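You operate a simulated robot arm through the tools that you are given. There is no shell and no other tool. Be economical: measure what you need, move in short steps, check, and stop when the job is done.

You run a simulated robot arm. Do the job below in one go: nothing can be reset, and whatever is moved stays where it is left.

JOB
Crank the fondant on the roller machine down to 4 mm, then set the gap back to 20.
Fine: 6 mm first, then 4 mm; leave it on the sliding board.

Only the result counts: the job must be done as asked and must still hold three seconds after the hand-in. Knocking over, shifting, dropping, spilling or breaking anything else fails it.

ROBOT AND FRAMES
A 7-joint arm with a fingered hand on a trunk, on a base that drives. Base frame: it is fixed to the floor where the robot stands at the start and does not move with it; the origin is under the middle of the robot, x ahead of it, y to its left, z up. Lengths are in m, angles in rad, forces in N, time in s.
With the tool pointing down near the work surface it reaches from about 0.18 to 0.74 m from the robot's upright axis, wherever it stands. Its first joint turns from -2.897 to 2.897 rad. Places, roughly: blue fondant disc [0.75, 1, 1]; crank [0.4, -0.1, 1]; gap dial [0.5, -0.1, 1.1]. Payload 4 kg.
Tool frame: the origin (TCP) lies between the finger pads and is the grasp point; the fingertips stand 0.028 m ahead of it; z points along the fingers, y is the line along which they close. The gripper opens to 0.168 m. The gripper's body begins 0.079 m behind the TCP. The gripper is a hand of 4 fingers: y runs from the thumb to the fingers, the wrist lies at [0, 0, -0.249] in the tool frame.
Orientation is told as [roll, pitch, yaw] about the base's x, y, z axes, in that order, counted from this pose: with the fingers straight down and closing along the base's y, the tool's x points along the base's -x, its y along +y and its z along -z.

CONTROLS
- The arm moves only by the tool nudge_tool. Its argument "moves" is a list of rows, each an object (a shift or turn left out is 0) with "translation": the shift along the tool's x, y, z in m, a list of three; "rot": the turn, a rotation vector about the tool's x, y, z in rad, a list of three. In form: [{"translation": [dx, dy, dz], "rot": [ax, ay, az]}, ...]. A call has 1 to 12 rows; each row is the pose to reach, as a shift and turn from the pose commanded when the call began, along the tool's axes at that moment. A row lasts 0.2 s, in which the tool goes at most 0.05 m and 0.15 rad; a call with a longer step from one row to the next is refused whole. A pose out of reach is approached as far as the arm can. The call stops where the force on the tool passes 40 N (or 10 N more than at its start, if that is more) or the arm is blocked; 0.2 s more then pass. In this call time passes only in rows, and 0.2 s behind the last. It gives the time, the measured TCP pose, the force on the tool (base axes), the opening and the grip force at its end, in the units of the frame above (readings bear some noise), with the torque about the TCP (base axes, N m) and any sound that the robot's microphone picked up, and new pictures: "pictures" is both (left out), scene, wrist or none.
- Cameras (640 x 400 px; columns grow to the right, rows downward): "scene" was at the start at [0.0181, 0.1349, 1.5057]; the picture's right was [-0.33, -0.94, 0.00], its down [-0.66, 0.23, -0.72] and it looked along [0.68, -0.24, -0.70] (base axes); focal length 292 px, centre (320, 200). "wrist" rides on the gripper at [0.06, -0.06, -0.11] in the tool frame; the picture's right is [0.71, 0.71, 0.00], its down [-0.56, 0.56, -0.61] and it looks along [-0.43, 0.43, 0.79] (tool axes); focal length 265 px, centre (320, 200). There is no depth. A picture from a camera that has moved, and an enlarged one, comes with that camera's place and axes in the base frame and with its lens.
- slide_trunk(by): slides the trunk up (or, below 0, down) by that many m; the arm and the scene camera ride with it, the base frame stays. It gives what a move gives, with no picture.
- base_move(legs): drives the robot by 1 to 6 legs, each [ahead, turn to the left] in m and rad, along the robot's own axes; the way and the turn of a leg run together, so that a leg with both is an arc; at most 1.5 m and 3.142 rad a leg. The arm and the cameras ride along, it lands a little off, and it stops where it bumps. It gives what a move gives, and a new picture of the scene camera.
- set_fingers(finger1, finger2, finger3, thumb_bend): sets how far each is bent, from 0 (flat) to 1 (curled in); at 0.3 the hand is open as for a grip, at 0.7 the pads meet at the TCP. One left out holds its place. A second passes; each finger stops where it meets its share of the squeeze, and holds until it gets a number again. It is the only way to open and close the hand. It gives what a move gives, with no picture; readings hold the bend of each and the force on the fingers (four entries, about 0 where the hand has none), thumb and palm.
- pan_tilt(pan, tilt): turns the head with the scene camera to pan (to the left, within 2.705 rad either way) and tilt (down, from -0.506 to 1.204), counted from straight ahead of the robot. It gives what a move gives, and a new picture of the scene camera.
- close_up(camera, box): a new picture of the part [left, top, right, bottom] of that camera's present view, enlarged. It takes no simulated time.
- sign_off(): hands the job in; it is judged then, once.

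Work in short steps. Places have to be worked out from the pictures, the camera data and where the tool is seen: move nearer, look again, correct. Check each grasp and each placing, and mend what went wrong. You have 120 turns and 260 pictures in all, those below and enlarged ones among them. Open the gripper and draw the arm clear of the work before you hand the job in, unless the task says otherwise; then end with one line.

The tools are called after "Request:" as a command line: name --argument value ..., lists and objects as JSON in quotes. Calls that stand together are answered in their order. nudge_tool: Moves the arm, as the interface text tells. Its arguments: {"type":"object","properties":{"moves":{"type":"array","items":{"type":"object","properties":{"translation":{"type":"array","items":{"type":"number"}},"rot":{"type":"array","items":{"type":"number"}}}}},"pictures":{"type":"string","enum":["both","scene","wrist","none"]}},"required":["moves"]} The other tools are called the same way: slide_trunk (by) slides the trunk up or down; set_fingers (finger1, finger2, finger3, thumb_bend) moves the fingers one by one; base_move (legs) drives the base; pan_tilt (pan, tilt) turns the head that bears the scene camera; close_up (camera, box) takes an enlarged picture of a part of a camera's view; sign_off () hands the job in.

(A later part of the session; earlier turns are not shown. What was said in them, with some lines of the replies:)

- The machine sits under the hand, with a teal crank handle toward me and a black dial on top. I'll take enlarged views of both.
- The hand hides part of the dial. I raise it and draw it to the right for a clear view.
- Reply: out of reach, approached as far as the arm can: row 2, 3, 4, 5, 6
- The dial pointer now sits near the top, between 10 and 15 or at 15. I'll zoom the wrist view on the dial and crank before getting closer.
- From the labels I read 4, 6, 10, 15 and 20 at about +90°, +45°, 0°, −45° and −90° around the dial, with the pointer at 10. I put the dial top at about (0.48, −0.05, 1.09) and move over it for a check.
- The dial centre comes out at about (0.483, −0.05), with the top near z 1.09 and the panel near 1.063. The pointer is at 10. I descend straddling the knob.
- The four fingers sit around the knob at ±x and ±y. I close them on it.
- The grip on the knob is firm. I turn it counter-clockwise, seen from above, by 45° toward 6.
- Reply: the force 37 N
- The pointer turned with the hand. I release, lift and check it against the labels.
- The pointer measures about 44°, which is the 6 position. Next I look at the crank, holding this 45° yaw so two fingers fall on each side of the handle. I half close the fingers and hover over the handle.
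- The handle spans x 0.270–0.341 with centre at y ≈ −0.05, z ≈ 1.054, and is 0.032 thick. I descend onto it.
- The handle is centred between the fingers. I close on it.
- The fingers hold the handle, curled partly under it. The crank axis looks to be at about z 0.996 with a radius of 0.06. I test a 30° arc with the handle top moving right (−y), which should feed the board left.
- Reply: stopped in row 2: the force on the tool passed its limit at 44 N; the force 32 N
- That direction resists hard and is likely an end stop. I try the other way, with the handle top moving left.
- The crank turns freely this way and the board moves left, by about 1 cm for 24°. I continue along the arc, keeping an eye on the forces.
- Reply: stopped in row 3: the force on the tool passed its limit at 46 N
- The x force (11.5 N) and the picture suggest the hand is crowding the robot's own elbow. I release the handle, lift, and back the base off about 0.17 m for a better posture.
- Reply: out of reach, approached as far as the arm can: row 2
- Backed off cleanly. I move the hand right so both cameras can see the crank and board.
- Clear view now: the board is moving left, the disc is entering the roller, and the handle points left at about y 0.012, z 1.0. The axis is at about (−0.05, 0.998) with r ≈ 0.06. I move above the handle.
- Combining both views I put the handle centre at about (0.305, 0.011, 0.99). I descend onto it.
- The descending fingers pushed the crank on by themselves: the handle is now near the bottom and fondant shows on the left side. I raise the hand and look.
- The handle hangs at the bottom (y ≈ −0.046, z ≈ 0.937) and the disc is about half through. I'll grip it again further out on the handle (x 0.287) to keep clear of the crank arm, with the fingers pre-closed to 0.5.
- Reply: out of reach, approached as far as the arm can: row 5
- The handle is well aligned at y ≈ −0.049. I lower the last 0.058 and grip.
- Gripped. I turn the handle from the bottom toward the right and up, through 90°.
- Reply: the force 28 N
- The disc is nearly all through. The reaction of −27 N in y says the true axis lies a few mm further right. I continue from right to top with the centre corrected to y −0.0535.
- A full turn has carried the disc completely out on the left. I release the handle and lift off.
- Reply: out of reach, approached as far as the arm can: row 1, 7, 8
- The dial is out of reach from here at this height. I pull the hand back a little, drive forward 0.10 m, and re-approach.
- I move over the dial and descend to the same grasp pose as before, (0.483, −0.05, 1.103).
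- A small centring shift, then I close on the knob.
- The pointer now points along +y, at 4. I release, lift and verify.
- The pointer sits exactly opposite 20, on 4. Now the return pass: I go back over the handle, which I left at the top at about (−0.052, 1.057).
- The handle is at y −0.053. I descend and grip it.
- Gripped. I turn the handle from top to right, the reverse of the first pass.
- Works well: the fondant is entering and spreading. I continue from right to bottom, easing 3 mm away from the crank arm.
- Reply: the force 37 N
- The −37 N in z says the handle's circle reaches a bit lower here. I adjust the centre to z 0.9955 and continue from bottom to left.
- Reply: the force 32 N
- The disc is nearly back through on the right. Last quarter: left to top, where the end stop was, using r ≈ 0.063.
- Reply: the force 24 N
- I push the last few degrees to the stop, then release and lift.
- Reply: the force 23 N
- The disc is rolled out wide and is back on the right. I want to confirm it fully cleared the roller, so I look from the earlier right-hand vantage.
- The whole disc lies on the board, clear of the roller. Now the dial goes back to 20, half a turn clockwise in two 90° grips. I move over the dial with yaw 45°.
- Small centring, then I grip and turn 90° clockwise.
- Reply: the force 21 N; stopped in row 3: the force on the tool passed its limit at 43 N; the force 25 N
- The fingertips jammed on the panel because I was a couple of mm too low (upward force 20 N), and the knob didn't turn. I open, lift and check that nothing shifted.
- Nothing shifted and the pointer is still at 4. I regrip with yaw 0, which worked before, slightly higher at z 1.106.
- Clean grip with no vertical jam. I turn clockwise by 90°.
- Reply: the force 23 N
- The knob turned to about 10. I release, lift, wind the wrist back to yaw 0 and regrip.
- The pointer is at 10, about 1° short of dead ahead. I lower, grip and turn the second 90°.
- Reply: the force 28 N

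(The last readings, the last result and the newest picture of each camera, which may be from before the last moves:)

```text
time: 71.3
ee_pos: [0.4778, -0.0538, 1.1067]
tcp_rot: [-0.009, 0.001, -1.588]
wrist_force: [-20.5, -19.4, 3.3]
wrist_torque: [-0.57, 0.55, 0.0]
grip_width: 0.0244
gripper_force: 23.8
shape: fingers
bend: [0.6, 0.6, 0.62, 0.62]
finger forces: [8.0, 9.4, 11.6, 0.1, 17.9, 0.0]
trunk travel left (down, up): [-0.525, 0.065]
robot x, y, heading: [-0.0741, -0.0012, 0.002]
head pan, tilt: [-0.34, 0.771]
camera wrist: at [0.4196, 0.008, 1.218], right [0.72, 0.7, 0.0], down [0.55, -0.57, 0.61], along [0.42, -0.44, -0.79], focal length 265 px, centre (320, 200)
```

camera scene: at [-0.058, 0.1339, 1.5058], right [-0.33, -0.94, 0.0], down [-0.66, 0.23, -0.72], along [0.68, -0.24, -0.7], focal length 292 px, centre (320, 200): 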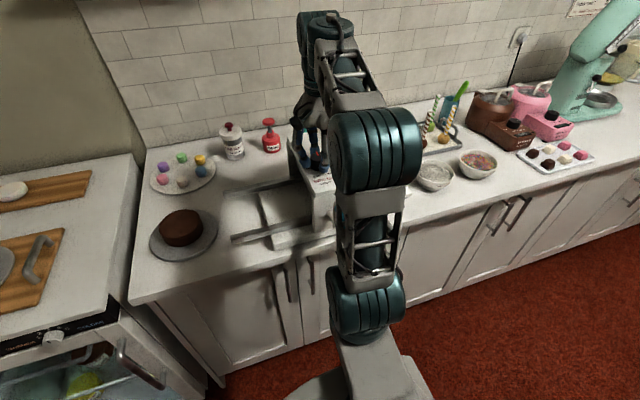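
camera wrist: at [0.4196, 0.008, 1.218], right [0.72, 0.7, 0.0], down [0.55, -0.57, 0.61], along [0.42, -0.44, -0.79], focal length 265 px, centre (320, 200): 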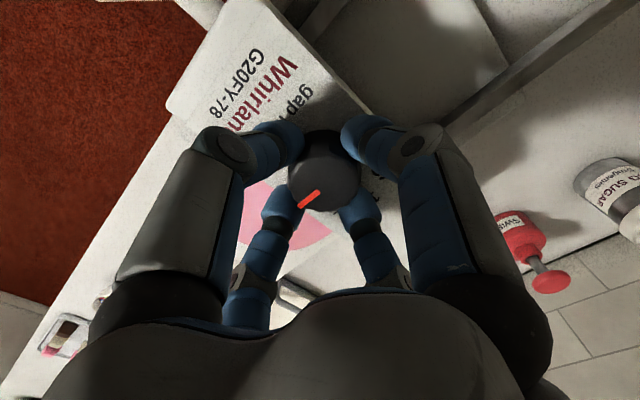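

I release, lift and check the pointer.

Request:
set_fingers --finger1 0.35 --finger2 0.35 --finger3 0.35 --thumb_bend 0.35

Request:
nudge_tool --moves '[{"translation": [0, 0, -0.04]}, {"translation": [0, 0, -0.065]}]' --pictures "both"

Request:
close_up --camera "wrist" --box '[220, 80, 420, 205]'

Request:
close_up --camera "scene" --box '[220, 120, 440, 260]'

```text
time: 72.3
ee_pos: [0.4829, -0.0493, 1.1068]
tcp_rot: [-0.006, 0.001, -1.586]
wrist_force: [0.4, -0.2, 0.0]
wrist_torque: [0.01, 0.03, 0.02]
grip_width: 0.1022
gripper_force: 0.1
shape: fingers
bend: [0.35, 0.35, 0.35, 0.35]
finger forces: [0.0, 0.0, 0.0, 0.1, 0.0, 0.0]
trunk travel left (down, up): [-0.525, 0.065]
robot x, y, heading: [-0.0753, -0.0002, 0.001]
head pan, tilt: [-0.34, 0.771]
```

```text
time: 72.9
ee_pos: [0.4812, -0.0515, 1.1694]
tcp_rot: [-0.007, 0.0, -1.584]
wrist_force: [0.3, -0.4, -0.5]
wrist_torque: [0.0, 0.01, -0.04]
grip_width: 0.1024
gripper_force: 0.0
shape: fingers
bend: [0.35, 0.35, 0.35, 0.35]
finger forces: [0.0, 0.0, 0.0, 0.0, 0.0, 0.1]
trunk travel left (down, up): [-0.525, 0.065]
robot x, y, heading: [-0.0764, 0.0022, 0.002]
head pan, tilt: [-0.34, 0.771]
camera scene: at [-0.0579, 0.1347, 1.5057], right [-0.33, -0.94, 0.0], down [-0.66, 0.23, -0.72], along [0.68, -0.24, -0.7], focal length 292 px, centre (320, 200)
camera wrist: at [0.4226, 0.0093, 1.2804], right [0.72, 0.7, -0.01], down [0.55, -0.57, 0.61], along [0.42, -0.44, -0.79], focal length 265 px, centre (320, 200)
```

scene: 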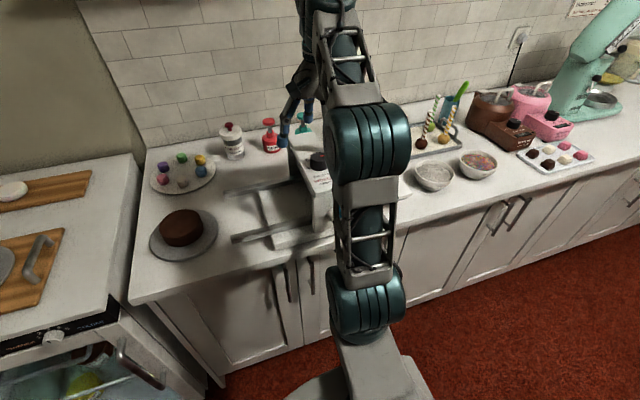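
wrist: 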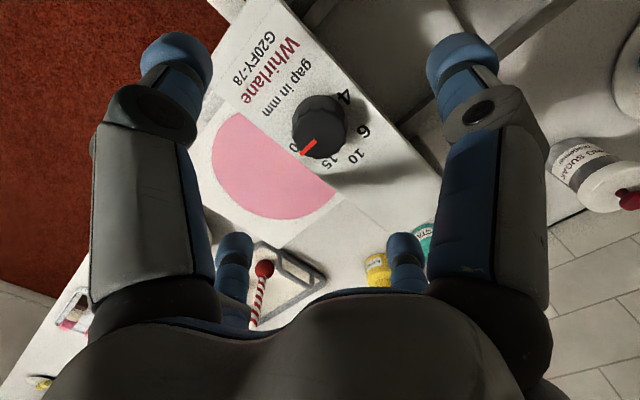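

```text
3.20 times, centred on (320, 142) of wrist
camera zoom: at [0.4226, 0.0093, 1.2804], right [0.72, 0.7, -0.01], down [0.55, -0.57, 0.61], along [0.42, -0.44, -0.79], focal length 849 px, centre (320, 384)
```

zoom: 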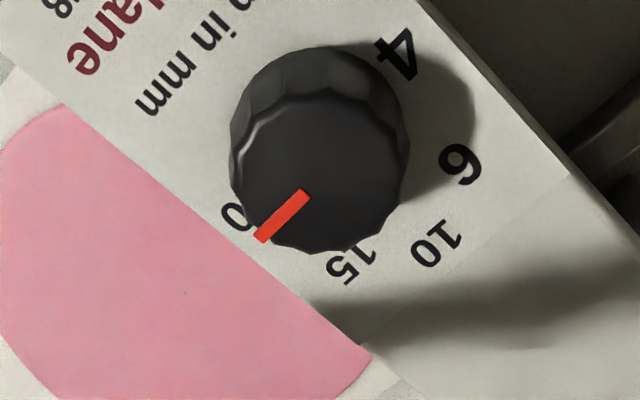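

```text
2.86 times, centred on (330, 190) of scene
camera zoom: at [-0.0579, 0.1347, 1.5057], right [-0.33, -0.94, 0.0], down [-0.66, 0.23, -0.72], along [0.68, -0.24, -0.7], focal length 833 px, centre (291, 229)
```

zoom: 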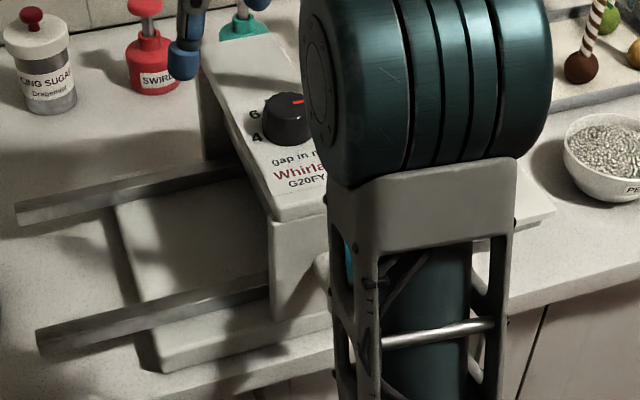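

The pointer sits at −90°, on 20. I draw the arm back clear of the machine and take a last look.

Request:
nudge_tool --moves '[{"translation": [0, -0.04, 0]}, {"translation": [0, -0.08, 0]}, {"translation": [0, -0.12, 0]}, {"translation": [-0.03, -0.16, 0]}, {"translation": [-0.07, -0.18, 0]}, {"translation": [-0.11, -0.19, 0]}, {"translation": [-0.15, -0.2, 0]}, {"translation": [-0.19, -0.21, 0]}]' --pictures "scene"

Request:
close_up --camera "scene" --box '[220, 120, 440, 260]'

```text
time: 74.7
ee_pos: [0.2676, -0.2383, 1.175]
tcp_rot: [-0.006, -0.001, -1.586]
wrist_force: [-0.3, 0.4, -0.5]
wrist_torque: [-0.01, -0.02, -0.03]
grip_width: 0.1024
gripper_force: 0.0
shape: fingers
bend: [0.35, 0.35, 0.35, 0.35]
finger forces: [0.1, 0.1, 0.1, 0.0, 0.0, 0.1]
trunk travel left (down, up): [-0.525, 0.065]
robot x, y, heading: [-0.0769, 0.0018, 0.002]
head pan, tilt: [-0.34, 0.771]
camera scene: at [-0.0581, 0.134, 1.5058], right [-0.33, -0.94, 0.0], down [-0.66, 0.23, -0.72], along [0.68, -0.24, -0.7], focal length 292 px, centre (320, 200)
```

scene: 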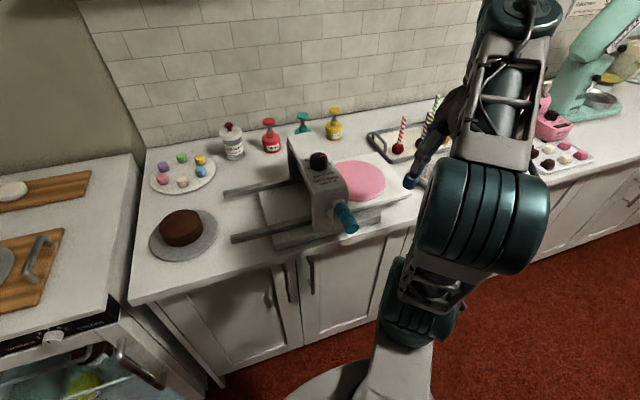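

```text
2.86 times, centred on (330, 190) of scene
camera zoom: at [-0.0581, 0.134, 1.5058], right [-0.33, -0.94, 0.0], down [-0.66, 0.23, -0.72], along [0.68, -0.24, -0.7], focal length 833 px, centre (291, 229)
```

zoom: 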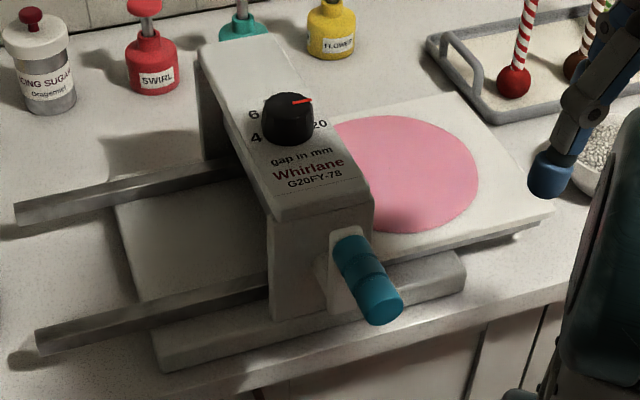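

The rolled disc is on the board, the dial is at 20, nothing else has moved, and the hand is open and clear. I hand in.

Request:
sign_off

```text
The job is handed in.
```

I rolled the fondant at 6 mm, then at 4 mm, left it on the sliding board and set the gap dial back to 20; I read the settings off the dial and did not measure the fondant's thickness.
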